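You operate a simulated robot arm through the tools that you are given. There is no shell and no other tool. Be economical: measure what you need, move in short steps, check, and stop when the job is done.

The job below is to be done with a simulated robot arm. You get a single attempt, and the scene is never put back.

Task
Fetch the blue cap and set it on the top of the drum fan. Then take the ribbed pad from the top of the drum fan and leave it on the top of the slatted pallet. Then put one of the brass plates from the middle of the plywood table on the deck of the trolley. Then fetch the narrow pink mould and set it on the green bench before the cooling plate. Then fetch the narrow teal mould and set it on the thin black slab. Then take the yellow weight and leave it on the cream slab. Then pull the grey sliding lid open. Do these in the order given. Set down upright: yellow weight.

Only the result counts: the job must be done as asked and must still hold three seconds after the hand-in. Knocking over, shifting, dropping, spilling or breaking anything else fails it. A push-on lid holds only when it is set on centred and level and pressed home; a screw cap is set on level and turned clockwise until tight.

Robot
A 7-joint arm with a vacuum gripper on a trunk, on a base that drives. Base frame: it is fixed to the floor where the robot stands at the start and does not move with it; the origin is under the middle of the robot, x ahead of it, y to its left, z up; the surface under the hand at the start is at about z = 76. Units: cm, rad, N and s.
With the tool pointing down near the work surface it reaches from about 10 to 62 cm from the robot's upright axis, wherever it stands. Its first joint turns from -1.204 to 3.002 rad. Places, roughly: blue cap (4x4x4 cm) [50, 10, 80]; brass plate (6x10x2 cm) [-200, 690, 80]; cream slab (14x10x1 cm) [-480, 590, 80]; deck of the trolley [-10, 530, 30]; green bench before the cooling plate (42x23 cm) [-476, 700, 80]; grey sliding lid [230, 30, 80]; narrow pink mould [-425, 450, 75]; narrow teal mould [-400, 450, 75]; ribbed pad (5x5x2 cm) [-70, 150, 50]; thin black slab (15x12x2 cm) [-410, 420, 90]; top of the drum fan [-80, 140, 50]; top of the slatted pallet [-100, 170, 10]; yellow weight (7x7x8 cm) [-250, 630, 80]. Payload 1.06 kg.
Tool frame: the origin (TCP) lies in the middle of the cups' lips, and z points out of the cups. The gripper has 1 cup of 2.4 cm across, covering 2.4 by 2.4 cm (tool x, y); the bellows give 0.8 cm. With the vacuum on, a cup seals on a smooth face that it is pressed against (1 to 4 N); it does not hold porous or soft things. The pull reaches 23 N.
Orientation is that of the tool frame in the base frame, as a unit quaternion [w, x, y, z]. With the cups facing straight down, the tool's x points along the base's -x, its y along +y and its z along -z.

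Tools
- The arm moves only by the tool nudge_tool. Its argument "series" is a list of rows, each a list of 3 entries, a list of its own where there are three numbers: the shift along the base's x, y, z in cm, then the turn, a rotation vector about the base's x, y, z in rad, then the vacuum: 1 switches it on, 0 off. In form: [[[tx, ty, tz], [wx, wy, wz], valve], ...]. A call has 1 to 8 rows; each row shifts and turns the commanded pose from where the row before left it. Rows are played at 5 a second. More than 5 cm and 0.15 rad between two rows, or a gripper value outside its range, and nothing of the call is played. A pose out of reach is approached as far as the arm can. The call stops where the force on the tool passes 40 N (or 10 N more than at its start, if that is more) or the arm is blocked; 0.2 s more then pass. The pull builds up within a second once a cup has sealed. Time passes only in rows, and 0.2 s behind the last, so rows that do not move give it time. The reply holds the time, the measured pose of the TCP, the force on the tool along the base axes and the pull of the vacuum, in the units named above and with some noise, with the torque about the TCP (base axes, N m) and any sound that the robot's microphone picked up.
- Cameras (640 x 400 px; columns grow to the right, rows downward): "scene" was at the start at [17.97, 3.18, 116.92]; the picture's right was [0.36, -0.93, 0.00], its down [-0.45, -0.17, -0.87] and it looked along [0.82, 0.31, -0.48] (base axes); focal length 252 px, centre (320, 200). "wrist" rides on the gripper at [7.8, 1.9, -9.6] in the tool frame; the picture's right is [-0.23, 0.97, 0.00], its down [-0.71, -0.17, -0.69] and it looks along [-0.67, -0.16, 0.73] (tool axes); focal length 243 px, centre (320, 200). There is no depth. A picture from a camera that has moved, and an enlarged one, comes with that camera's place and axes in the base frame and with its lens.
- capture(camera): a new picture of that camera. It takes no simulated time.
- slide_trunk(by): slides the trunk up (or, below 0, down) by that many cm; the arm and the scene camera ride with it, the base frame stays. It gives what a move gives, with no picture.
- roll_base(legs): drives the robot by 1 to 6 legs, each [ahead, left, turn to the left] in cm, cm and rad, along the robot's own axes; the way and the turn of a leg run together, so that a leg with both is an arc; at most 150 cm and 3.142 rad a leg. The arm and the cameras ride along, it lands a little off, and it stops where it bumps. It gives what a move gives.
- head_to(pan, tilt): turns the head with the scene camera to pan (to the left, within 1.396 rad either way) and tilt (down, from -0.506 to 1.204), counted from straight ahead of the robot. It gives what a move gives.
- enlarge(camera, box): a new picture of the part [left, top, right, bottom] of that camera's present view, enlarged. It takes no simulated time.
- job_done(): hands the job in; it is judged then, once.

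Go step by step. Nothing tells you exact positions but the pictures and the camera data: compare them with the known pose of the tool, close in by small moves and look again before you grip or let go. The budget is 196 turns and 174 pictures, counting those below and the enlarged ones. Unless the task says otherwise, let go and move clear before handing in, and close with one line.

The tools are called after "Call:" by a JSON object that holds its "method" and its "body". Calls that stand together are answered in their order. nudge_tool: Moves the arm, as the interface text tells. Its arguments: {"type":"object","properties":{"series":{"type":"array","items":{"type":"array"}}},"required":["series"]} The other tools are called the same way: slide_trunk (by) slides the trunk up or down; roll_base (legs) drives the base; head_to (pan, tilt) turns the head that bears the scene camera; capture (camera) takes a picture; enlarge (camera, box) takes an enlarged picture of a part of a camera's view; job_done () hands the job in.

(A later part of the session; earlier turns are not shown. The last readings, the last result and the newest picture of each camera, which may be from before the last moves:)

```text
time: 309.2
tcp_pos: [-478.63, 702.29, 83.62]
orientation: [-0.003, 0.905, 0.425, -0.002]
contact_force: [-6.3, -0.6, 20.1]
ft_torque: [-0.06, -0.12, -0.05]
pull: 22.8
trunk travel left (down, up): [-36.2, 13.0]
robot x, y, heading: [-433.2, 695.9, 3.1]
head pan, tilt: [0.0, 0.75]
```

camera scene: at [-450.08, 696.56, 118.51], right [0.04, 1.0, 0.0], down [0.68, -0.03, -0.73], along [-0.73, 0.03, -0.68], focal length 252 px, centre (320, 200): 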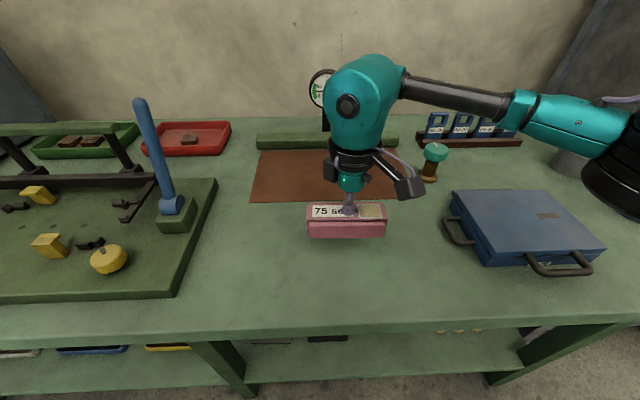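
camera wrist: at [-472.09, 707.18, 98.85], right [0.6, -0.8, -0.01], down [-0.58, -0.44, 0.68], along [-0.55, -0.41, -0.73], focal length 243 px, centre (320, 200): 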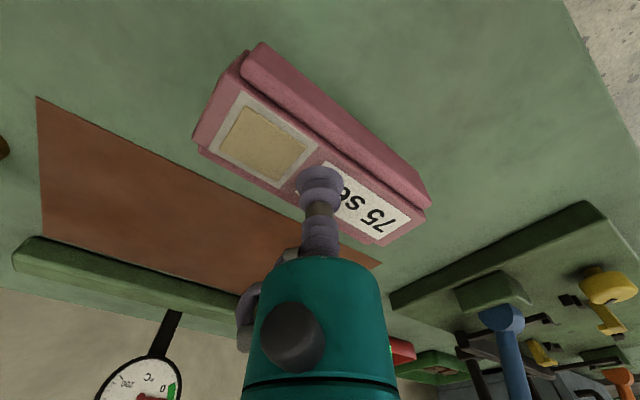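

Contact. Ease, release, and rise.

Call:
{"method": "nudge_tool", "body": {"series": [[[0, 0, 0.2], [0, 0, 0], 1], [[0, 0, 0], [0, 0, 0], 0], [[0, 0, 0], [0, 0, 0], 0], [[0, 0, 0], [0, 0, 0], 0], [[0, 0, 0], [0, 0, 0], 0], [[0, 0, 1], [0, 0, 0], 0], [[0, 0, 4], [0, 0, 0], 0], [[0, 0, 5], [0, 0, 0], 0]]}}

Call:
{"method": "capture", "body": {"camera": "scene"}}

```text
time: 311.1
tcp_pos: [-478.34, 702.56, 93.92]
orientation: [-0.003, 0.904, 0.427, 0.0]
contact_force: [-0.1, -0.9, 0.2]
ft_torque: [-0.03, 0.0, -0.03]
pull: 0.1
trunk travel left (down, up): [-36.2, 13.0]
robot x, y, heading: [-432.96, 695.81, 3.104]
head pan, tilt: [0.0, 0.75]
```

```text
69 pictures are left
camera scene: at [-449.98, 696.58, 118.53], right [0.04, 1.0, 0.0], down [0.68, -0.03, -0.73], along [-0.73, 0.03, -0.68], focal length 252 px, centre (320, 200)
```

scene: 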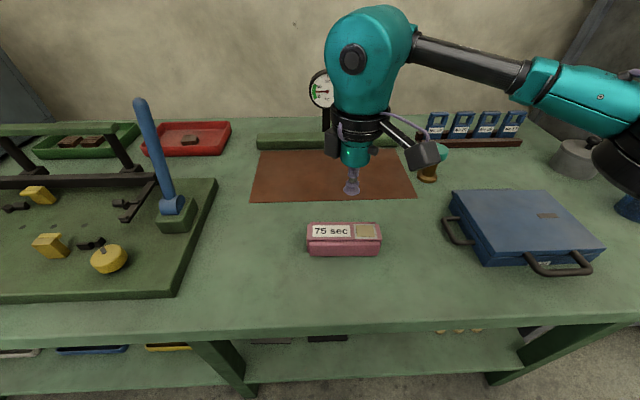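

Pink placed. Back away, un-rotate the tool, and drive back to the cabinet's east side.

Call:
{"method": "roll_base", "body": {"legs": [[-50, 0, 0]]}}

Call:
{"method": "nudge_tool", "body": {"series": [[[0, 0, 0.5], [0, 0, -0.13], 0], [[0, 0, 0.5], [0, 0, -0.13], 0], [[0, 0, 0.5], [0, 0, -0.13], 0], [[0, 0, 0.5], [0, 0, -0.13], 0], [[0, 0, 0.5], [0, 0, -0.13], 0], [[0, 0, 0.5], [0, 0, -0.13], 0], [[0, 0, 0.5], [0, 0, -0.13], 0]]}}

Call:
{"method": "roll_base", "body": {"legs": [[-15, 120, 0], [-14, 119, 0]]}}

Call:
{"method": "head_to", "body": {"pan": 0.1, "tilt": 0.8}}

Call:
{"method": "capture", "body": {"camera": "scene"}}

```text
time: 314.0
tcp_pos: [-427.45, 700.49, 93.9]
orientation: [-0.003, 0.905, 0.426, -0.001]
contact_force: [0.7, 0.2, -0.3]
ft_torque: [0.01, -0.01, -0.01]
pull: 0.2
trunk travel left (down, up): [-36.2, 13.0]
robot x, y, heading: [-382.31, 694.26, 3.099]
head pan, tilt: [0.0, 0.75]
```

```text
time: 315.6
tcp_pos: [-427.38, 700.47, 97.32]
orientation: [-0.003, 1.0, -0.015, 0.001]
contact_force: [-0.4, 0.8, -0.8]
ft_torque: [0.01, -0.02, -0.01]
pull: 0.1
trunk travel left (down, up): [-36.2, 13.0]
robot x, y, heading: [-381.78, 693.63, 3.103]
head pan, tilt: [0.0, 0.75]
```

```text
time: 336.8
tcp_pos: [-406.16, 459.16, 97.31]
orientation: [-0.004, 1.0, -0.014, 0.001]
contact_force: [-0.3, -0.3, -0.2]
ft_torque: [-0.01, 0.0, -0.02]
pull: 0.1
trunk travel left (down, up): [-36.2, 13.0]
robot x, y, heading: [-361.0, 452.83, 3.097]
head pan, tilt: [0.0, 0.75]
```

```text
time: 337.5
tcp_pos: [-406.16, 459.17, 97.3]
orientation: [-0.002, 1.0, -0.015, 0.001]
contact_force: [0.2, -1.1, 0.6]
ft_torque: [-0.02, 0.02, 0.01]
pull: 0.0
trunk travel left (down, up): [-36.2, 13.0]
robot x, y, heading: [-360.61, 452.5, 3.103]
head pan, tilt: [0.099, 0.799]
```

```text
68 pictures are left
camera scene: at [-377.73, 452.39, 118.13], right [-0.06, 1.0, 0.0], down [0.72, 0.04, -0.7], along [-0.7, -0.04, -0.72], focal length 252 px, centre (320, 200)
```

scene: 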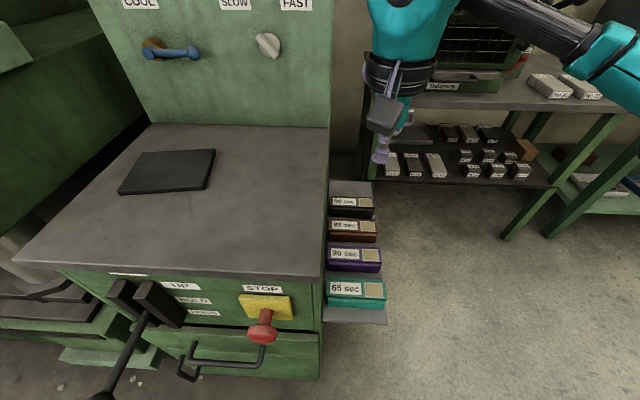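

Teal ≈[-402,458.8,66]; slab ≈[-414,421]. Lower the trunk and position above teal.

Call:
{"method": "slide_trunk", "body": {"by": -16}}

Call:
{"method": "nudge_tool", "body": {"series": [[[4, 0, -2], [0, 0, 0], 0], [[0, 0, -4], [0, 0, 0], 0], [[0, 0, -4], [0, 0, 0], 0], [[0, 0, 0], [0, 0, 0], 0]]}}

Call:
{"method": "capture", "body": {"camera": "wrist"}}

Call:
{"method": "capture", "body": {"camera": "scene"}}

```text
time: 339.3
tcp_pos: [-406.19, 459.21, 81.32]
orientation: [-0.003, 1.0, -0.015, 0.001]
contact_force: [0.8, -1.1, -0.6]
ft_torque: [0.01, -0.03, -0.02]
pull: 0.0
trunk travel left (down, up): [-20.2, 29.0]
robot x, y, heading: [-360.56, 452.77, 3.101]
head pan, tilt: [0.099, 0.799]
```

```text
time: 340.3
tcp_pos: [-402.11, 458.78, 71.24]
orientation: [-0.003, 1.0, -0.015, 0.001]
contact_force: [-0.6, -0.5, 0.5]
ft_torque: [-0.03, 0.04, 0.01]
pull: 0.0
trunk travel left (down, up): [-20.2, 29.0]
robot x, y, heading: [-361.06, 452.5, 3.101]
head pan, tilt: [0.099, 0.799]
```

```text
67 pictures are left
camera wrist: at [-394.36, 456.53, 80.86], right [-0.26, -0.96, -0.01], down [-0.7, 0.19, 0.68], along [-0.66, 0.18, -0.73], focal length 243 px, centre (320, 200)
```

wrist: 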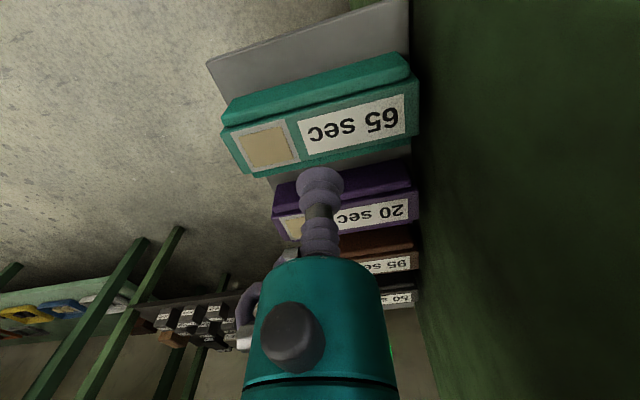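

```text
66 pictures are left
camera scene: at [-381.58, 452.55, 102.17], right [-0.06, 1.0, 0.0], down [0.72, 0.04, -0.7], along [-0.7, -0.04, -0.72], focal length 252 px, centre (320, 200)
```

scene: 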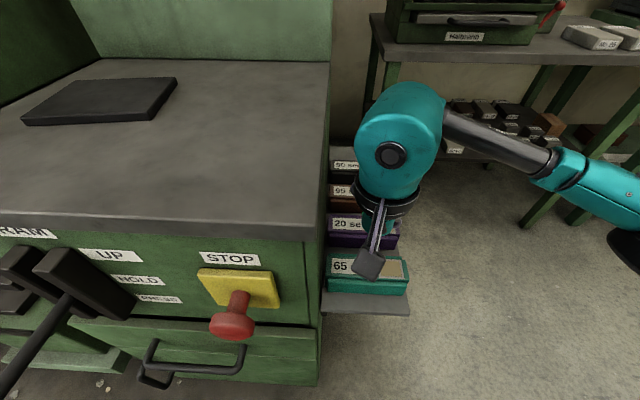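

Aligned on the ridge. Press with vacuum.

Call:
{"method": "nudge_tool", "body": {"series": [[[0, 0, -3], [0, 0, 0], 1], [[0, 0, -1.8], [0, 0, 0], 1], [[0, 0, -0.5], [0, 0, 0], 1], [[0, 0, -0.3], [0, 0, 0], 1], [[0, 0, 0], [0, 0, 0], 1]]}}

```text
time: 341.5
tcp_pos: [-402.17, 459.04, 65.89]
orientation: [-0.003, 1.0, -0.015, 0.0]
contact_force: [3.2, 2.3, 17.0]
ft_torque: [-0.07, 0.0, 0.24]
pull: 23.0
trunk travel left (down, up): [-20.2, 29.0]
robot x, y, heading: [-360.99, 452.59, 3.097]
head pan, tilt: [0.099, 0.799]
```

Call:
{"method": "nudge_tool", "body": {"series": [[[0, 0, 1], [0, 0, 0], 1], [[0, 0.5, 3], [0, 0, 0], 1], [[0, 1, 3], [0, 0, 0], 1], [[0, 0.5, 2], [0, 0, 0], 1]]}}

Call:
{"method": "slide_trunk", "body": {"by": 26}}

Call:
{"method": "capture", "body": {"camera": "scene"}}

```text
time: 342.5
tcp_pos: [-402.11, 461.0, 74.75]
orientation: [-0.003, 1.0, -0.015, 0.002]
contact_force: [-0.5, -0.4, -5.3]
ft_torque: [0.04, 0.0, 0.0]
pull: 22.5
trunk travel left (down, up): [-20.2, 29.0]
robot x, y, heading: [-360.85, 452.5, 3.096]
head pan, tilt: [0.099, 0.799]
```

```text
time: 345.2
tcp_pos: [-402.23, 461.04, 100.68]
orientation: [-0.003, 1.0, -0.015, 0.001]
contact_force: [-0.4, -0.3, -6.2]
ft_torque: [0.02, 0.01, 0.0]
pull: 22.8
trunk travel left (down, up): [-46.2, 3.0]
robot x, y, heading: [-360.91, 452.35, 3.101]
head pan, tilt: [0.099, 0.799]
```

```text
65 pictures are left
camera scene: at [-372.46, 452.18, 129.54], right [-0.06, 1.0, 0.0], down [0.72, 0.04, -0.7], along [-0.7, -0.04, -0.72], focal length 252 px, centre (320, 200)
```

scene: 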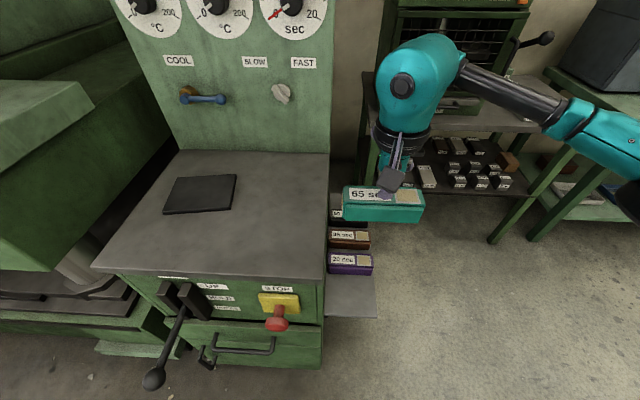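

Slab centre ≈[-413.7,422], rotated ~0.15 rad. Shift base left/ahead slightly and carry the mould over.

Call:
{"method": "roll_base", "body": {"legs": [[2.5, 5, 0]]}}

Call:
{"method": "nudge_tool", "body": {"series": [[[-1.2, -4.2, 0], [0, 0, 0.05], 1], [[-1.2, -4.2, 0], [0, 0, 0.05], 1], [[-1.2, -4.2, 0], [0, 0, 0.05], 1], [[-1.2, -4.2, 0], [0, 0, 0], 1], [[-1.2, -4.2, 0], [0, 0, 0], 1], [[-1.2, -4.2, 0], [0, 0, 0], 1], [[-1, -4.2, 0], [0, 0, 0], 1], [[-0.8, -4.2, 0], [0, 0, 0], 1]]}}

Call:
{"method": "capture", "body": {"camera": "scene"}}

Call:
{"method": "capture", "body": {"camera": "wrist"}}

```text
time: 346.3
tcp_pos: [-404.94, 456.01, 100.76]
orientation: [-0.004, 1.0, -0.015, 0.002]
contact_force: [0.7, -1.9, -5.7]
ft_torque: [0.02, 0.01, 0.0]
pull: 22.6
trunk travel left (down, up): [-46.2, 3.0]
robot x, y, heading: [-363.63, 447.68, 3.099]
head pan, tilt: [0.099, 0.799]
```

```text
time: 348.1
tcp_pos: [-411.11, 432.24, 100.6]
orientation: [-0.003, 0.998, 0.06, 0.001]
contact_force: [-0.3, -0.1, -5.6]
ft_torque: [-0.01, 0.02, -0.01]
pull: 23.8
out of reach, approached as far as the arm can: row 6, 7, 8
trunk travel left (down, up): [-46.2, 3.0]
robot x, y, heading: [-363.29, 447.55, 3.105]
head pan, tilt: [0.099, 0.799]
```

```text
64 pictures are left
camera scene: at [-375.17, 447.2, 129.54], right [-0.06, 1.0, 0.0], down [0.72, 0.04, -0.7], along [-0.7, -0.04, -0.72], focal length 252 px, centre (320, 200)
```

scene: 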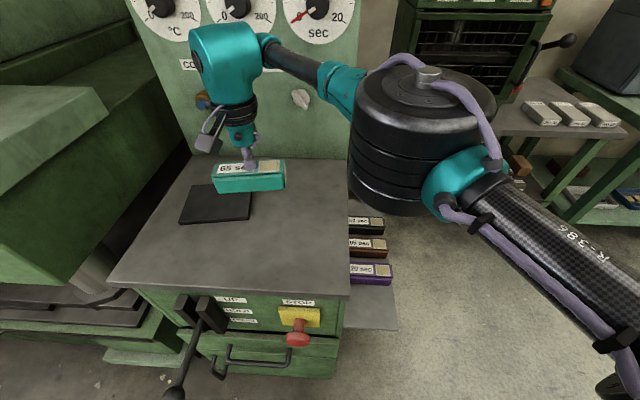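

```text
63 pictures are left
camera wrist: at [-403.04, 431.28, 110.01], right [-0.12, -0.99, 0.0], down [-0.72, 0.08, 0.69], along [-0.68, 0.08, -0.73], focal length 243 px, centre (320, 200)
```

wrist: 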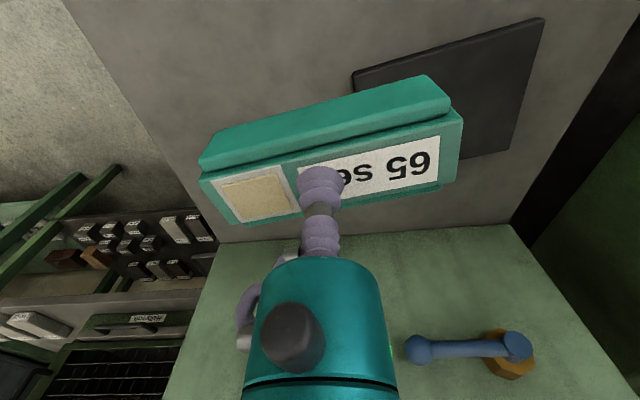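

Wrist yaw is at its limit; turning the base left helps. Turn 0.35 rad, then rotate the tool back and finish the approach.

Call:
{"method": "roll_base", "body": {"legs": [[0, 0, 0.35]]}}

Call:
{"method": "nudge_tool", "body": {"series": [[[-2, 1, 0], [0, 0, -0.12], 1], [[-2.5, 1, 0], [0, 0, -0.12], 1], [[-2.5, 1, 0], [0, 0, -0.11], 1], [[0, 0, 0], [0, 0, 0], 1]]}}

Call:
{"method": "capture", "body": {"camera": "scene"}}

Call:
{"method": "capture", "body": {"camera": "wrist"}}

```text
time: 349.6
tcp_pos: [-402.8, 416.65, 100.43]
orientation: [-0.003, 0.971, 0.237, -0.001]
contact_force: [0.5, -0.3, -6.0]
ft_torque: [-0.02, 0.04, -0.05]
pull: 22.9
trunk travel left (down, up): [-46.2, 3.0]
robot x, y, heading: [-363.37, 447.52, -2.822]
head pan, tilt: [0.099, 0.799]
```

```text
time: 350.6
tcp_pos: [-410.69, 421.35, 100.59]
orientation: [-0.001, 0.998, 0.063, 0.0]
contact_force: [0.3, 1.1, -5.2]
ft_torque: [-0.01, -0.02, 0.0]
pull: 22.7
out of reach, approached as far as the arm can: row 3
trunk travel left (down, up): [-46.2, 3.0]
robot x, y, heading: [-363.4, 447.83, -2.816]
head pan, tilt: [0.099, 0.799]
```

```text
62 pictures are left
camera scene: at [-374.3, 443.16, 129.54], right [-0.4, 0.91, 0.0], down [0.66, 0.29, -0.7], along [-0.64, -0.28, -0.72], focal length 252 px, centre (320, 200)
```

scene: 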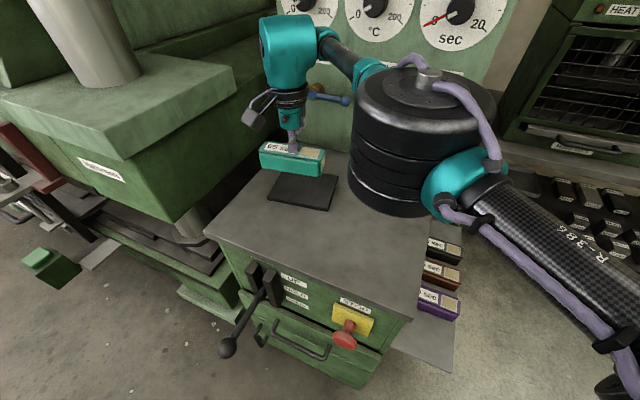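

```text
61 pictures are left
camera wrist: at [-402.65, 420.33, 110.01], right [-0.11, -0.99, 0.0], down [-0.73, 0.08, 0.68], along [-0.68, 0.08, -0.73], focal length 243 px, centre (320, 200)
```

wrist: 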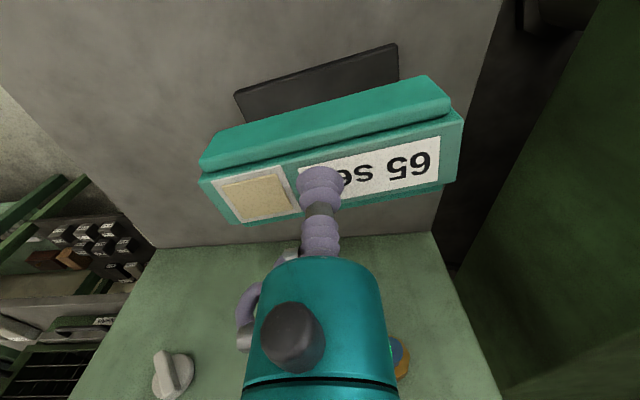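

Centre needs ~3 cm more in −x; use the base.

Call:
{"method": "roll_base", "body": {"legs": [[2.6, -1.4, 0]]}}

Call:
{"method": "nudge_tool", "body": {"series": [[[0, 0, -2.5], [0, 0, 0], 1], [[0, 0, -2], [0, 0, 0], 1], [[0, 0, 0], [0, 0, 0], 1]]}}

Call:
{"method": "capture", "body": {"camera": "wrist"}}

Call:
{"method": "enlarge", "body": {"camera": "scene", "box": [220, 90, 360, 220]}}

```text
time: 351.5
tcp_pos: [-413.66, 421.71, 100.49]
orientation: [-0.002, 0.998, 0.064, 0.001]
contact_force: [-0.8, 0.4, -6.6]
ft_torque: [0.02, 0.01, 0.01]
pull: 22.6
trunk travel left (down, up): [-46.2, 3.0]
robot x, y, heading: [-366.45, 448.28, -2.825]
head pan, tilt: [0.099, 0.799]
```

```text
time: 352.3
tcp_pos: [-413.57, 421.88, 95.89]
orientation: [-0.002, 0.998, 0.064, 0.001]
contact_force: [-0.9, -0.7, -5.6]
ft_torque: [0.01, 0.01, 0.01]
pull: 22.8
trunk travel left (down, up): [-46.2, 3.0]
robot x, y, heading: [-366.41, 447.99, -2.825]
head pan, tilt: [0.099, 0.799]
```

```text
60 pictures are left
camera wrist: at [-405.52, 420.95, 105.45], right [-0.11, -0.99, 0.0], down [-0.72, 0.08, 0.68], along [-0.68, 0.08, -0.73], focal length 243 px, centre (320, 200)
```

wrist: 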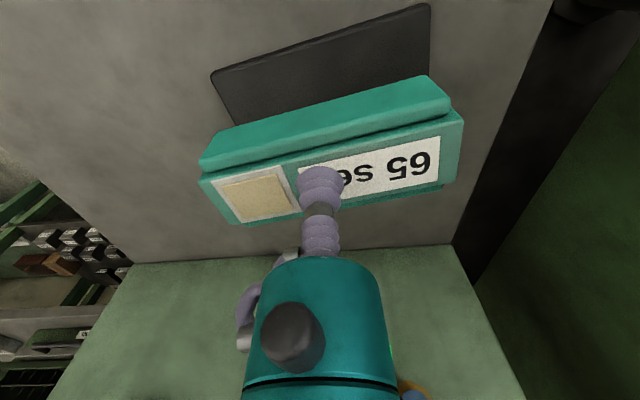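

```text
3.08 times, centred on (290, 155) of scene
camera zoom: at [-377.21, 443.7, 129.54], right [-0.4, 0.91, 0.0], down [0.66, 0.29, -0.7], along [-0.64, -0.28, -0.72], focal length 776 px, centre (412, 338)
```

zoom: 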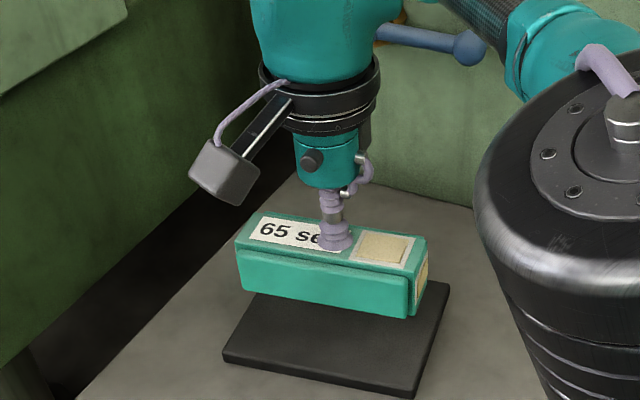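

Call:
{"method": "nudge_tool", "body": {"series": [[[-0.7, 0, -1.2], [0, 0, 0], 1], [[0, 0, -0.8], [0, 0, 0], 1], [[0, 0, -0.4], [0, 0, 0], 1], [[0, 0, 0], [0, 0, 0], 1]]}}

Call:
{"method": "enlarge", "body": {"camera": "scene", "box": [220, 90, 360, 220]}}

```text
time: 353.3
tcp_pos: [-413.68, 422.37, 93.83]
orientation: [-0.003, 0.998, 0.063, 0.0]
contact_force: [0.3, -0.4, -6.9]
ft_torque: [0.01, -0.01, 0.01]
pull: 22.9
out of reach, approached as far as the arm can: row 1
trunk travel left (down, up): [-46.2, 3.0]
robot x, y, heading: [-366.83, 448.15, -2.821]
head pan, tilt: [0.099, 0.799]
```

```text
3.08 times, centred on (290, 155) of scene
camera zoom: at [-377.21, 443.7, 129.54], right [-0.4, 0.91, 0.0], down [0.66, 0.29, -0.7], along [-0.64, -0.28, -0.72], focal length 776 px, centre (412, 338)
```

zoom: 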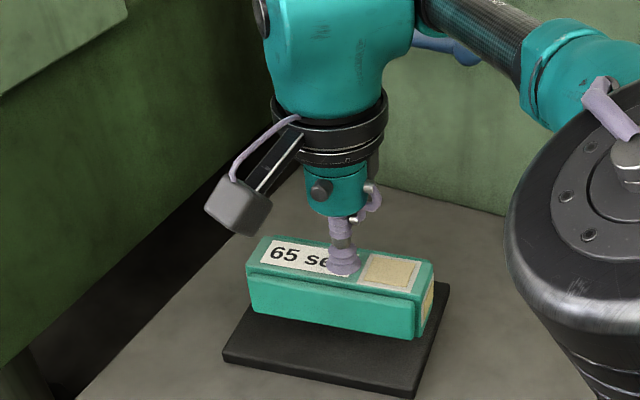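

Call:
{"method": "nudge_tool", "body": {"series": [[[0, -0.4, -0.5], [0, 0, 0], 1], [[0, 0, -0.4], [0, 0, 0], 1], [[0, 0, -0.4], [0, 0, 0], 1], [[0, 0, 0], [0, 0, 0], 1]]}}

```text
time: 354.3
tcp_pos: [-413.25, 422.1, 92.54]
orientation: [-0.001, 0.998, 0.064, 0.001]
contact_force: [0.6, -1.0, -6.7]
ft_torque: [0.06, -0.02, 0.02]
pull: 22.5
out of reach, approached as far as the arm can: row 1
trunk travel left (down, up): [-46.2, 3.0]
robot x, y, heading: [-366.73, 448.21, -2.827]
head pan, tilt: [0.099, 0.799]
```

Call:
{"method": "nudge_tool", "body": {"series": [[[0, 0, -0.4], [0, 0, 0], 1], [[0, 0, -0.3], [0, 0, 0], 1], [[0, 0, -0.3], [0, 0, 0], 1], [[0, 0, 0], [0, 0, 0], 1]]}}

Call:
{"method": "enlarge", "body": {"camera": "scene", "box": [220, 90, 360, 220]}}

```text
time: 355.3
tcp_pos: [-413.3, 422.32, 91.7]
orientation: [-0.002, 0.998, 0.064, 0.001]
contact_force: [0.4, -0.5, -5.1]
ft_torque: [-0.04, 0.03, 0.04]
pull: 22.8
trunk travel left (down, up): [-46.2, 3.0]
robot x, y, heading: [-366.39, 448.12, -2.829]
head pan, tilt: [0.099, 0.799]
```

```text
3.08 times, centred on (290, 155) of scene
camera zoom: at [-377.2, 443.71, 129.54], right [-0.4, 0.91, 0.0], down [0.66, 0.29, -0.7], along [-0.64, -0.28, -0.72], focal length 776 px, centre (412, 338)
```

zoom: 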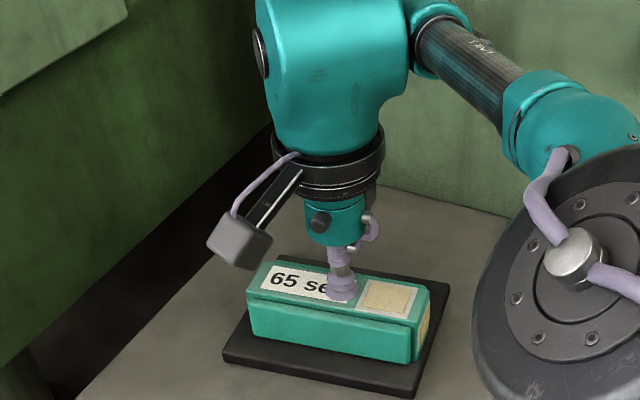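

Call:
{"method": "nudge_tool", "body": {"series": [[[0, 0, -0.3], [0, 0, 0], 1], [[0, 0, -0.3], [0, 0, 0], 1], [[0, 0, 0], [0, 0, 0], 1]]}}

```text
time: 356.1
tcp_pos: [-413.23, 422.18, 91.35]
orientation: [0.0, 0.998, 0.064, -0.001]
contact_force: [-1.7, -6.7, 16.2]
ft_torque: [0.01, -0.07, 0.06]
pull: 22.8
out of reach, approached as far as the arm can: row 2
trunk travel left (down, up): [-46.2, 3.0]
robot x, y, heading: [-366.24, 448.19, -2.822]
head pan, tilt: [0.099, 0.799]
```

Contact. Ease and release, then rise.

Call:
{"method": "nudge_tool", "body": {"series": [[[0, 0, 0.2], [0, 0, 0], 1], [[0, 0, 0], [0, 0, 0], 0], [[0, 0, 0], [0, 0, 0], 0], [[0, 0, 0], [0, 0, 0], 0], [[0, 0, 0], [0, 0, 0], 0], [[0, 0, 1], [0, 0, 0], 0], [[0, 0, 4], [0, 0, 0], 0], [[0, 0, 5], [0, 0, 0], 0]]}}

Call:
{"method": "capture", "body": {"camera": "scene"}}

```text
time: 357.9
tcp_pos: [-413.21, 422.57, 101.23]
orientation: [-0.003, 0.998, 0.064, 0.001]
contact_force: [-0.5, 0.3, -0.7]
ft_torque: [-0.03, 0.05, -0.01]
pull: 0.1
trunk travel left (down, up): [-46.2, 3.0]
robot x, y, heading: [-366.69, 447.73, -2.824]
head pan, tilt: [0.099, 0.799]
```

```text
56 pictures are left
camera scene: at [-377.14, 443.73, 129.55], right [-0.4, 0.91, 0.0], down [0.66, 0.29, -0.7], along [-0.64, -0.28, -0.72], focal length 252 px, centre (320, 200)
```

scene: 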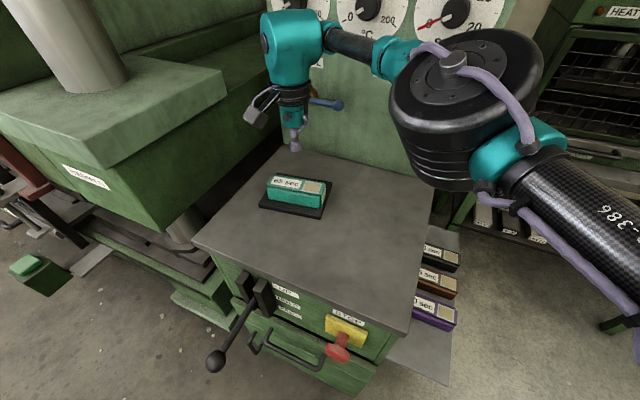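

Teal placed. Next the yellow weight at the west side of the plywood table: back off, face east, go north.

Call:
{"method": "roll_base", "body": {"legs": [[-32, 0, 0], [0, 0, 2.82], [0, 100, 0], [0, 60, 0]]}}

Call:
{"method": "head_to", "body": {"pan": -0.1, "tilt": 0.5}}

Call:
{"method": "capture", "body": {"camera": "scene"}}

```text
time: 380.8
tcp_pos: [-292.71, 629.73, 101.14]
orientation: [-0.001, 0.072, 0.997, -0.001]
contact_force: [0.3, -0.8, 0.1]
ft_torque: [0.01, 0.04, 0.0]
pull: 0.0
trunk travel left (down, up): [-46.2, 3.0]
robot x, y, heading: [-344.73, 617.76, 0.042]
head pan, tilt: [0.099, 0.799]
```

```text
time: 381.6
tcp_pos: [-292.65, 629.7, 101.07]
orientation: [-0.001, 0.072, 0.997, -0.002]
contact_force: [-0.8, 0.2, -0.3]
ft_torque: [0.03, 0.01, 0.03]
pull: 0.0
trunk travel left (down, up): [-46.2, 3.0]
robot x, y, heading: [-344.79, 617.77, 0.044]
head pan, tilt: [-0.099, 0.499]
```

```text
55 pictures are left
camera scene: at [-332.26, 617.17, 132.14], right [-0.05, -1.0, 0.0], down [-0.48, 0.03, -0.88], along [0.88, -0.05, -0.48], focal length 252 px, centre (320, 200)
```

scene: 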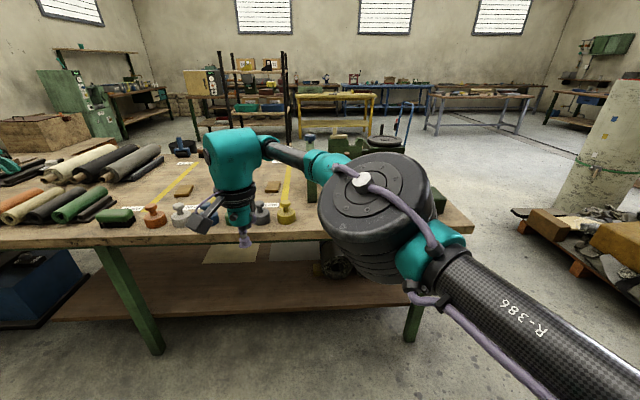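

Yellow weight ≈[-249.3,625.4]. Approach 38 cm and look.

Call:
{"method": "roll_base", "body": {"legs": [[38, 0, 0]]}}

Call:
{"method": "capture", "body": {"camera": "wrist"}}

Call:
{"method": "head_to", "body": {"pan": 0.1, "tilt": 0.7}}

Call:
{"method": "capture", "body": {"camera": "scene"}}

```text
time: 384.0
tcp_pos: [-252.95, 630.91, 101.11]
orientation: [-0.001, 0.074, 0.997, -0.002]
contact_force: [-0.4, -0.5, -0.2]
ft_torque: [0.03, 0.01, -0.01]
pull: 0.1
trunk travel left (down, up): [-46.2, 3.0]
robot x, y, heading: [-304.94, 619.07, 0.039]
head pan, tilt: [-0.099, 0.499]
```

```text
54 pictures are left
camera wrist: at [-260.36, 634.12, 110.64], right [0.38, 0.93, 0.0], down [0.68, -0.27, 0.68], along [0.63, -0.26, -0.73], focal length 243 px, centre (320, 200)
```

wrist: 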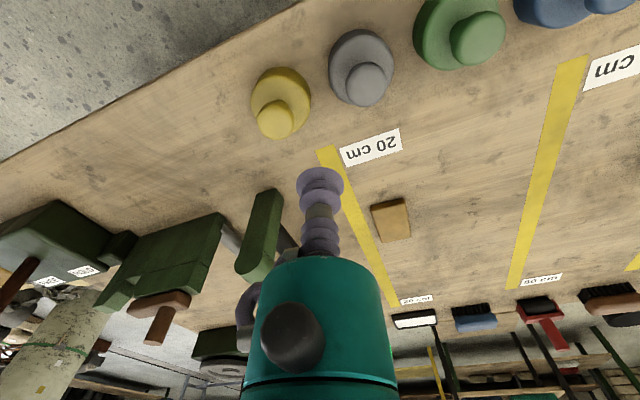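

```text
time: 384.8
tcp_pos: [-252.93, 631.04, 101.14]
orientation: [0.0, 0.074, 0.997, -0.001]
contact_force: [-0.2, -0.5, 0.8]
ft_torque: [0.05, -0.02, -0.04]
pull: 0.0
trunk travel left (down, up): [-46.2, 3.0]
robot x, y, heading: [-305.07, 619.21, 0.037]
head pan, tilt: [0.099, 0.7]
```

```text
53 pictures are left
camera scene: at [-293.33, 620.52, 130.38], right [0.14, -0.99, 0.0], down [-0.64, -0.09, -0.77], along [0.76, 0.11, -0.64], focal length 252 px, centre (320, 200)
```

scene: 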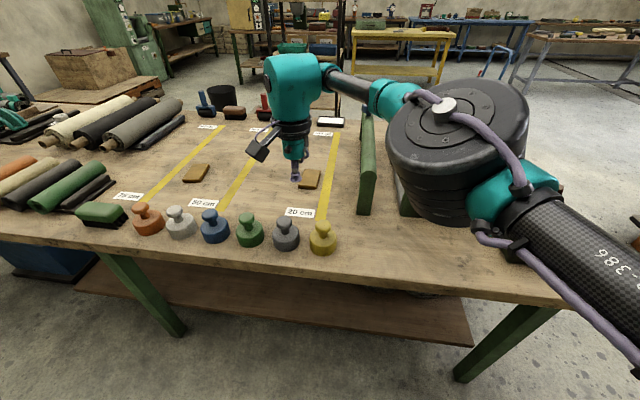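

Knob top ≈[-252.2,625.9,86.8]. Move above and check.

Call:
{"method": "nudge_tool", "body": {"series": [[[0.7, -4.9, 0], [0, 0, 0], 0], [[0, 0, -4], [0, 0, 0], 0], [[0, 0, -4], [0, 0, 0], 0], [[0, 0, -2], [0, 0, 0], 0], [[0, 0, 0], [0, 0, 0], 0]]}}

Call:
{"method": "enlarge", "body": {"camera": "wrist", "box": [220, 80, 420, 220]}}

Call:
{"method": "enlarge", "body": {"camera": "scene", "box": [250, 160, 390, 260]}}

```text
time: 386.0
tcp_pos: [-252.03, 626.05, 91.27]
orientation: [-0.001, 0.075, 0.997, -0.002]
contact_force: [-0.4, 0.4, -0.9]
ft_torque: [0.02, -0.02, 0.0]
pull: 0.1
trunk travel left (down, up): [-46.2, 3.0]
robot x, y, heading: [-304.83, 619.07, 0.039]
head pan, tilt: [0.099, 0.7]
```

```text
2.86 times, centred on (320, 150) of wrist
camera zoom: at [-259.49, 629.15, 100.82], right [0.38, 0.93, 0.0], down [0.68, -0.27, 0.68], along [0.63, -0.26, -0.73], focal length 693 px, centre (320, 343)
```

zoom: 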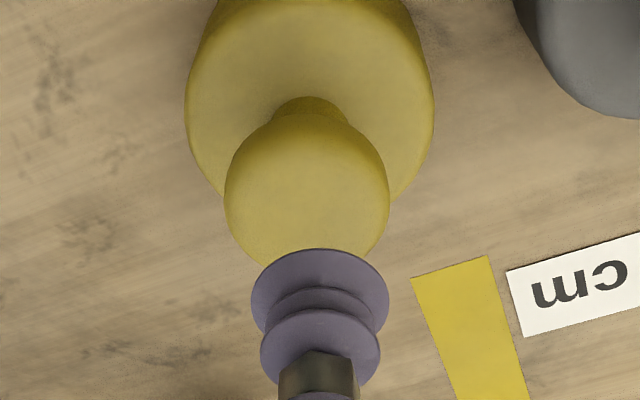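

```text
4.00 times, centred on (320, 210) of scene
camera zoom: at [-293.33, 620.52, 130.37], right [0.14, -0.99, 0.0], down [-0.64, -0.09, -0.76], along [0.76, 0.11, -0.64], focal length 1008 px, centre (320, 160)
```

zoom: 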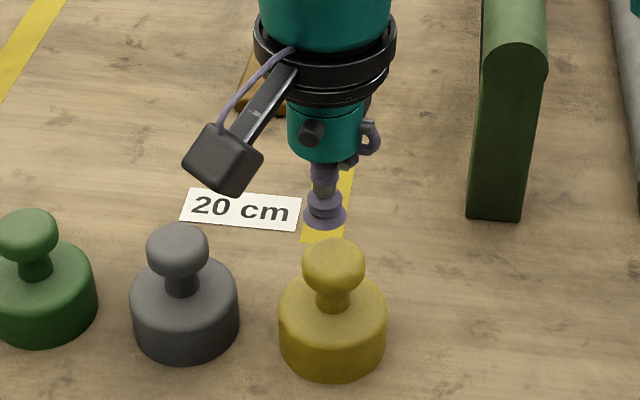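

Small correction (−0.1, −0.25), then press with vacuum.

Call:
{"method": "nudge_tool", "body": {"series": [[[-0.1, -0.25, -2.5], [0, 0, 0], 1], [[0, 0, -1.2], [0, 0, 0], 1], [[0, 0, -0.4], [0, 0, 0], 1], [[0, 0, -0.3], [0, 0, 0], 1], [[0, 0, 0], [0, 0, 0], 1]]}}

```text
time: 387.2
tcp_pos: [-252.25, 625.83, 86.9]
orientation: [0.001, 0.076, 0.997, -0.001]
contact_force: [9.4, -1.8, 24.7]
ft_torque: [-0.05, 0.07, -0.06]
pull: 22.8
trunk travel left (down, up): [-46.2, 3.0]
robot x, y, heading: [-304.76, 619.18, 0.034]
head pan, tilt: [0.099, 0.7]
```

Sealed. Lift.

Call:
{"method": "nudge_tool", "body": {"series": [[[0, 0, 0.8], [0, 0, 0], 1], [[0, 0, 2], [0, 0, 0], 1], [[0, 0, 3], [0, 0, 0], 1], [[0, 0, 4], [0, 0, 0], 1], [[0, 0, 4], [0, 0, 0], 1], [[0, 0, 2], [0, 0, 0], 1]]}}

Call:
{"method": "capture", "body": {"camera": "scene"}}

```text
time: 388.6
tcp_pos: [-252.53, 625.99, 102.24]
orientation: [-0.001, 0.075, 0.997, -0.001]
contact_force: [0.4, -0.5, -10.4]
ft_torque: [0.01, 0.04, 0.01]
pull: 22.8
trunk travel left (down, up): [-46.2, 3.0]
robot x, y, heading: [-304.93, 619.27, 0.043]
head pan, tilt: [0.099, 0.7]
```

```text
50 pictures are left
camera scene: at [-293.25, 620.53, 130.36], right [0.14, -0.99, 0.0], down [-0.64, -0.09, -0.76], along [0.76, 0.11, -0.64], focal length 252 px, centre (320, 200)
```

scene: 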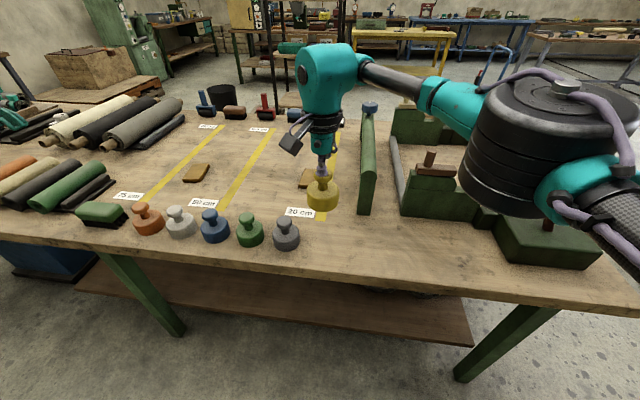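

Held (10.4 N). Back off, turn to the west, and look at the cream slab.

Call:
{"method": "roll_base", "body": {"legs": [[-65, 0, 0], [0, 0, 3.1], [0, 25, 0]]}}

Call:
{"method": "head_to", "body": {"pan": 0.0, "tilt": 0.55}}

Call:
{"method": "capture", "body": {"camera": "scene"}}

```text
time: 401.8
tcp_pos: [-423.74, 589.74, 102.3]
orientation: [-0.001, 0.992, -0.123, 0.001]
contact_force: [-0.4, 0.0, -9.4]
ft_torque: [0.01, -0.01, -0.01]
pull: 22.4
trunk travel left (down, up): [-46.2, 3.0]
robot x, y, heading: [-370.89, 591.27, 3.082]
head pan, tilt: [0.099, 0.7]
```

```text
time: 402.5
tcp_pos: [-423.71, 589.77, 102.5]
orientation: [-0.002, 0.992, -0.123, 0.003]
contact_force: [-0.1, 0.4, -10.4]
ft_torque: [-0.02, 0.0, 0.02]
pull: 23.1
trunk travel left (down, up): [-46.2, 3.0]
robot x, y, heading: [-370.87, 591.4, 3.083]
head pan, tilt: [0.0, 0.55]
```

```text
49 pictures are left
camera scene: at [-383.44, 591.91, 131.67], right [0.06, 1.0, 0.0], down [0.52, -0.03, -0.85], along [-0.85, 0.05, -0.52], focal length 252 px, centre (320, 200)
```

scene: 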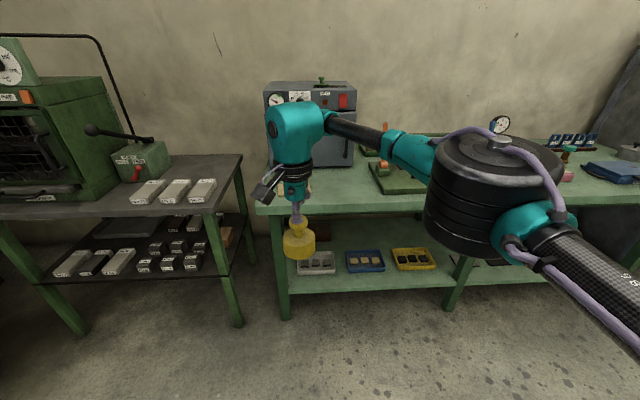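

Call:
{"method": "roll_base", "body": {"legs": [[28, -6, 0]]}}

Call:
{"method": "capture", "body": {"camera": "wrist"}}

Call:
{"method": "capture", "body": {"camera": "scene"}}

```text
time: 404.4
tcp_pos: [-451.31, 597.48, 102.31]
orientation: [-0.002, 0.992, -0.124, 0.002]
contact_force: [0.2, -0.4, -10.8]
ft_torque: [-0.01, -0.03, 0.03]
pull: 22.6
trunk travel left (down, up): [-46.2, 3.0]
robot x, y, heading: [-398.27, 598.9, 3.082]
head pan, tilt: [0.0, 0.55]
```

```text
48 pictures are left
camera wrist: at [-444.24, 593.66, 111.83], right [-0.47, -0.88, 0.0], down [-0.65, 0.34, 0.68], along [-0.6, 0.32, -0.73], focal length 243 px, centre (320, 200)
```

wrist: 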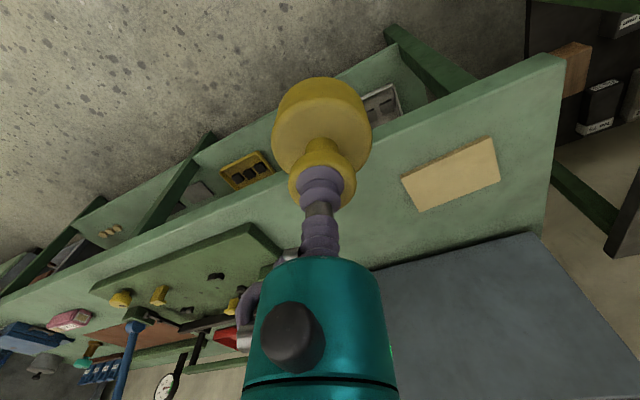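

```text
47 pictures are left
camera scene: at [-411.05, 599.55, 131.67], right [0.06, 1.0, 0.0], down [0.52, -0.03, -0.85], along [-0.85, 0.05, -0.52], focal length 252 px, centre (320, 200)
```

scene: 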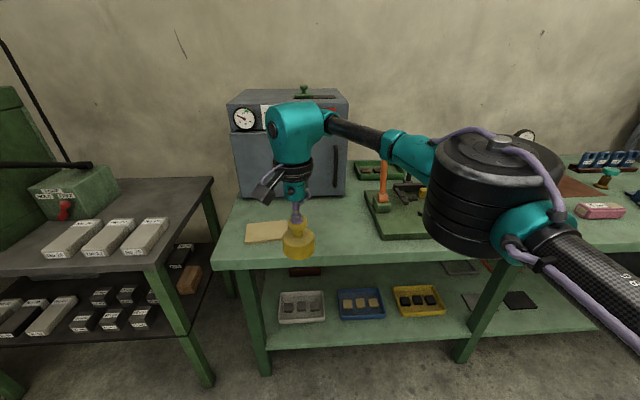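

Cream slab ≈[-475.6,586]. Advance further and centre the weight over it.

Call:
{"method": "roll_base", "body": {"legs": [[24, 10, 0]]}}

Call:
{"method": "capture", "body": {"camera": "wrist"}}

Call:
{"method": "capture", "body": {"camera": "scene"}}

```text
time: 406.3
tcp_pos: [-475.91, 588.55, 102.34]
orientation: [-0.002, 0.992, -0.124, 0.003]
contact_force: [-0.6, 0.2, -11.0]
ft_torque: [0.01, -0.04, 0.01]
pull: 23.2
trunk travel left (down, up): [-46.2, 3.0]
robot x, y, heading: [-422.93, 590.41, 3.091]
head pan, tilt: [0.0, 0.55]
```

```text
46 pictures are left
camera wrist: at [-468.74, 584.78, 111.82], right [-0.46, -0.89, 0.0], down [-0.65, 0.34, 0.68], along [-0.6, 0.32, -0.73], focal length 243 px, centre (320, 200)
```

wrist: 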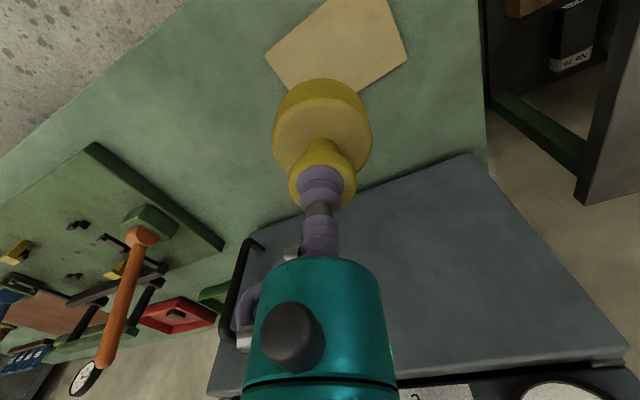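

```text
45 pictures are left
camera scene: at [-435.57, 590.8, 131.67], right [0.06, 1.0, 0.0], down [0.52, -0.03, -0.85], along [-0.85, 0.05, -0.52], focal length 252 px, centre (320, 200)
```

scene: 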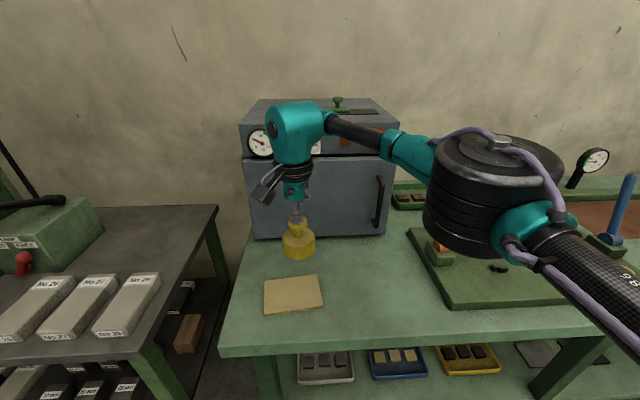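

Slab centre ≈[-475.5,586.1]. Adjust and lower to just above.

Call:
{"method": "nudge_tool", "body": {"series": [[[0.4, -2.4, 0], [0, 0, 0], 1], [[0, 0, -3.5], [0, 0, 0], 1], [[0, 0, -3.5], [0, 0, 0], 1], [[0, 0, -3.5], [0, 0, 0], 1], [[0, 0, 0], [0, 0, 0], 1]]}}

Call:
{"method": "capture", "body": {"camera": "wrist"}}

Call:
{"method": "enlarge", "body": {"camera": "scene", "box": [230, 190, 370, 330]}}

```text
time: 407.5
tcp_pos: [-475.47, 586.22, 91.48]
orientation: [-0.002, 0.992, -0.123, 0.001]
contact_force: [-0.8, 0.1, -10.6]
ft_torque: [0.01, -0.04, 0.02]
pull: 22.9
trunk travel left (down, up): [-46.2, 3.0]
robot x, y, heading: [-423.2, 590.26, 3.086]
head pan, tilt: [0.0, 0.55]
```

```text
44 pictures are left
camera wrist: at [-468.24, 582.37, 101.08], right [-0.46, -0.89, 0.0], down [-0.65, 0.34, 0.68], along [-0.6, 0.32, -0.73], focal length 243 px, centre (320, 200)
```

wrist: 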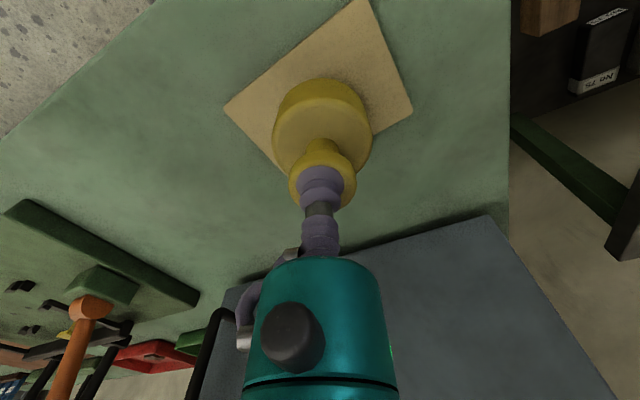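

```text
2.86 times, centred on (300, 260) of scene
camera zoom: at [-435.49, 590.81, 131.68], right [0.06, 1.0, 0.0], down [0.52, -0.03, -0.85], along [-0.85, 0.05, -0.52], focal length 720 px, centre (377, 29)
```

zoom: 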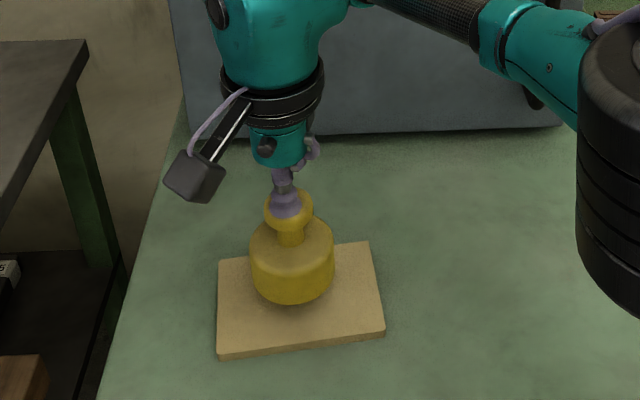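

Centred. Lower to contact.

Call:
{"method": "nudge_tool", "body": {"series": [[[0, 0, -1.5], [0, 0, 0], 1], [[0, 0, -0.7], [0, 0, 0], 1], [[0, 0, -0.4], [0, 0, 0], 1], [[0, 0, 0], [0, 0, 0], 1]]}}

```text
time: 408.5
tcp_pos: [-475.41, 586.17, 89.14]
orientation: [-0.002, 0.992, -0.123, 0.002]
contact_force: [0.8, -0.5, -10.5]
ft_torque: [0.01, -0.05, 0.01]
pull: 23.0
trunk travel left (down, up): [-46.2, 3.0]
robot x, y, heading: [-423.06, 590.09, 3.087]
head pan, tilt: [0.0, 0.55]
```

Call:
{"method": "nudge_tool", "body": {"series": [[[0, 0, -0.4], [0, 0, 0], 1], [[0, 0, -0.3], [0, 0, 0], 1], [[0, 0, -0.3], [0, 0, 0], 1], [[0, 0, 0], [0, 0, 0], 1]]}}

```text
time: 409.5
tcp_pos: [-475.25, 586.08, 88.46]
orientation: [0.0, 0.992, -0.123, -0.001]
contact_force: [0.9, -1.5, 18.1]
ft_torque: [-0.01, 0.07, -0.04]
pull: 22.9
trunk travel left (down, up): [-46.2, 3.0]
robot x, y, heading: [-422.76, 590.23, 3.087]
head pan, tilt: [0.0, 0.55]
```

Contact. Ease, release, rise.

Call:
{"method": "nudge_tool", "body": {"series": [[[0, 0, 0.3], [0, 0, 0], 1], [[0, 0, 0], [0, 0, 0], 0], [[0, 0, 0], [0, 0, 0], 0], [[0, 0, 0], [0, 0, 0], 0], [[0, 0, 0], [0, 0, 0], 0], [[0, 0, 1], [0, 0, 0], 0], [[0, 0, 4], [0, 0, 0], 0], [[0, 0, 5], [0, 0, 0], 0]]}}

Call:
{"method": "capture", "body": {"camera": "scene"}}

```text
time: 411.3
tcp_pos: [-475.16, 586.14, 98.39]
orientation: [-0.002, 0.993, -0.122, 0.001]
contact_force: [0.2, 0.7, 0.9]
ft_torque: [0.04, -0.01, 0.01]
pull: 0.2
trunk travel left (down, up): [-46.2, 3.0]
robot x, y, heading: [-422.82, 590.39, 3.085]
head pan, tilt: [0.0, 0.55]
```

```text
42 pictures are left
camera scene: at [-435.39, 590.81, 131.69], right [0.06, 1.0, 0.0], down [0.52, -0.03, -0.85], along [-0.85, 0.05, -0.52], focal length 252 px, centre (320, 200)
```

scene: 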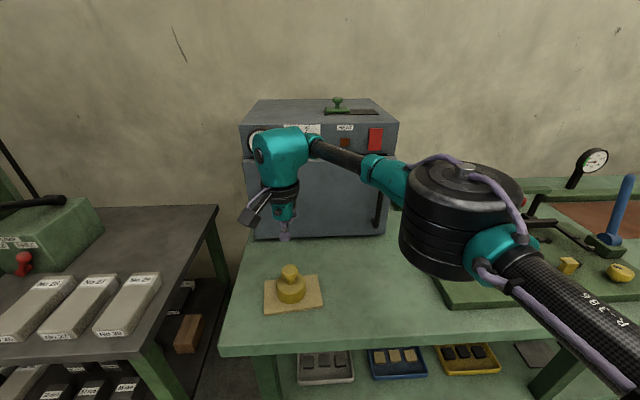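

Weight set upright. Now the sliding lid on the first table: drive back via the corridor.

Call:
{"method": "roll_base", "body": {"legs": [[-68, 0, 0], [0, 98, 0], [-150, 0, 0], [-120, 25, 0], [-118, 0, 0], [0, 0, 1.63]]}}

Call:
{"method": "head_to", "body": {"pan": 0.3, "tilt": 0.3}}

Call:
{"method": "capture", "body": {"camera": "scene"}}

```text
time: 445.8
tcp_pos: [36.06, 404.35, 98.52]
orientation: [-0.002, 0.754, 0.656, 0.0]
contact_force: [-0.1, -0.1, -0.5]
ft_torque: [0.01, 0.02, 0.03]
pull: 0.0
trunk travel left (down, up): [-46.2, 3.0]
robot x, y, heading: [26.43, 456.4, -1.523]
head pan, tilt: [0.0, 0.55]
```

```text
time: 446.6
tcp_pos: [35.91, 404.37, 98.5]
orientation: [-0.002, 0.754, 0.657, -0.001]
contact_force: [-0.7, 0.7, -0.5]
ft_torque: [0.0, 0.0, 0.02]
pull: 0.1
trunk travel left (down, up): [-46.2, 3.0]
robot x, y, heading: [26.4, 456.09, -1.518]
head pan, tilt: [0.3, 0.3]
```

```text
41 pictures are left
camera scene: at [29.7, 443.83, 133.98], right [-0.94, -0.34, 0.0], down [-0.1, 0.28, -0.96], along [0.33, -0.9, -0.3], focal length 252 px, centre (320, 200)
```

scene: 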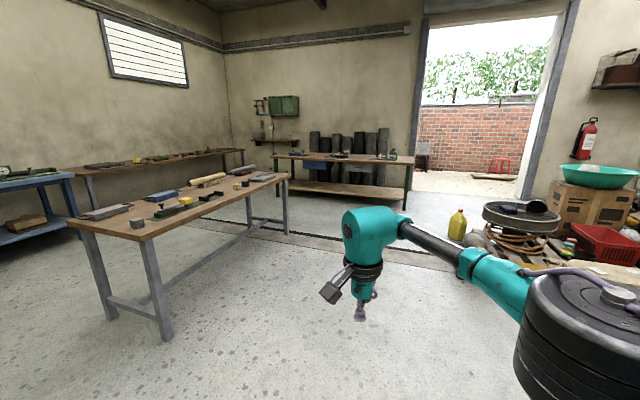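

Call:
{"method": "roll_base", "body": {"legs": [[150, 0, 0], [150, 0, 0], [28, 0, -0.04], [0, 145, 0]]}}

Call:
{"method": "head_to", "body": {"pan": 0.45, "tilt": 0.55}}

Call:
{"method": "capture", "body": {"camera": "scene"}}

```text
time: 475.1
tcp_pos: [183.23, 68.16, 98.43]
orientation: [-0.002, 0.779, 0.627, -0.001]
contact_force: [-0.1, -0.1, 0.4]
ft_torque: [-0.02, -0.04, 0.01]
pull: 0.0
trunk travel left (down, up): [-46.2, 3.0]
robot x, y, heading: [177.33, 120.13, -1.6]
head pan, tilt: [0.3, 0.3]
```

```text
time: 475.9
tcp_pos: [183.22, 68.22, 98.43]
orientation: [-0.002, 0.779, 0.626, -0.001]
contact_force: [0.1, -0.3, -0.4]
ft_torque: [0.0, -0.01, 0.0]
pull: 0.0
trunk travel left (down, up): [-46.2, 3.0]
robot x, y, heading: [177.78, 120.28, -1.607]
head pan, tilt: [0.45, 0.55]
```

```text
40 pictures are left
camera scene: at [181.03, 108.82, 131.69], right [-0.91, -0.41, 0.0], down [-0.21, 0.48, -0.85], along [0.35, -0.78, -0.52], focal length 252 px, centre (320, 200)
```

scene: 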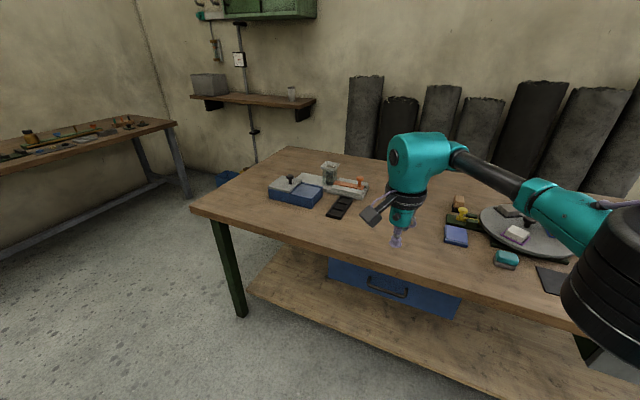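

Call:
{"method": "enlarge", "body": {"camera": "scene", "box": [250, 150, 390, 230]}}

```text
4.57 times, centred on (320, 190) of scene
camera zoom: at [181.03, 108.82, 131.69], right [-0.91, -0.41, 0.0], down [-0.21, 0.48, -0.85], along [0.35, -0.78, -0.52], focal length 1152 px, centre (320, 246)
```

zoom: 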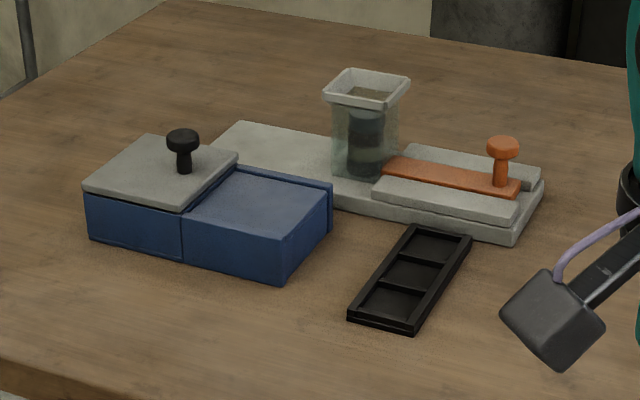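

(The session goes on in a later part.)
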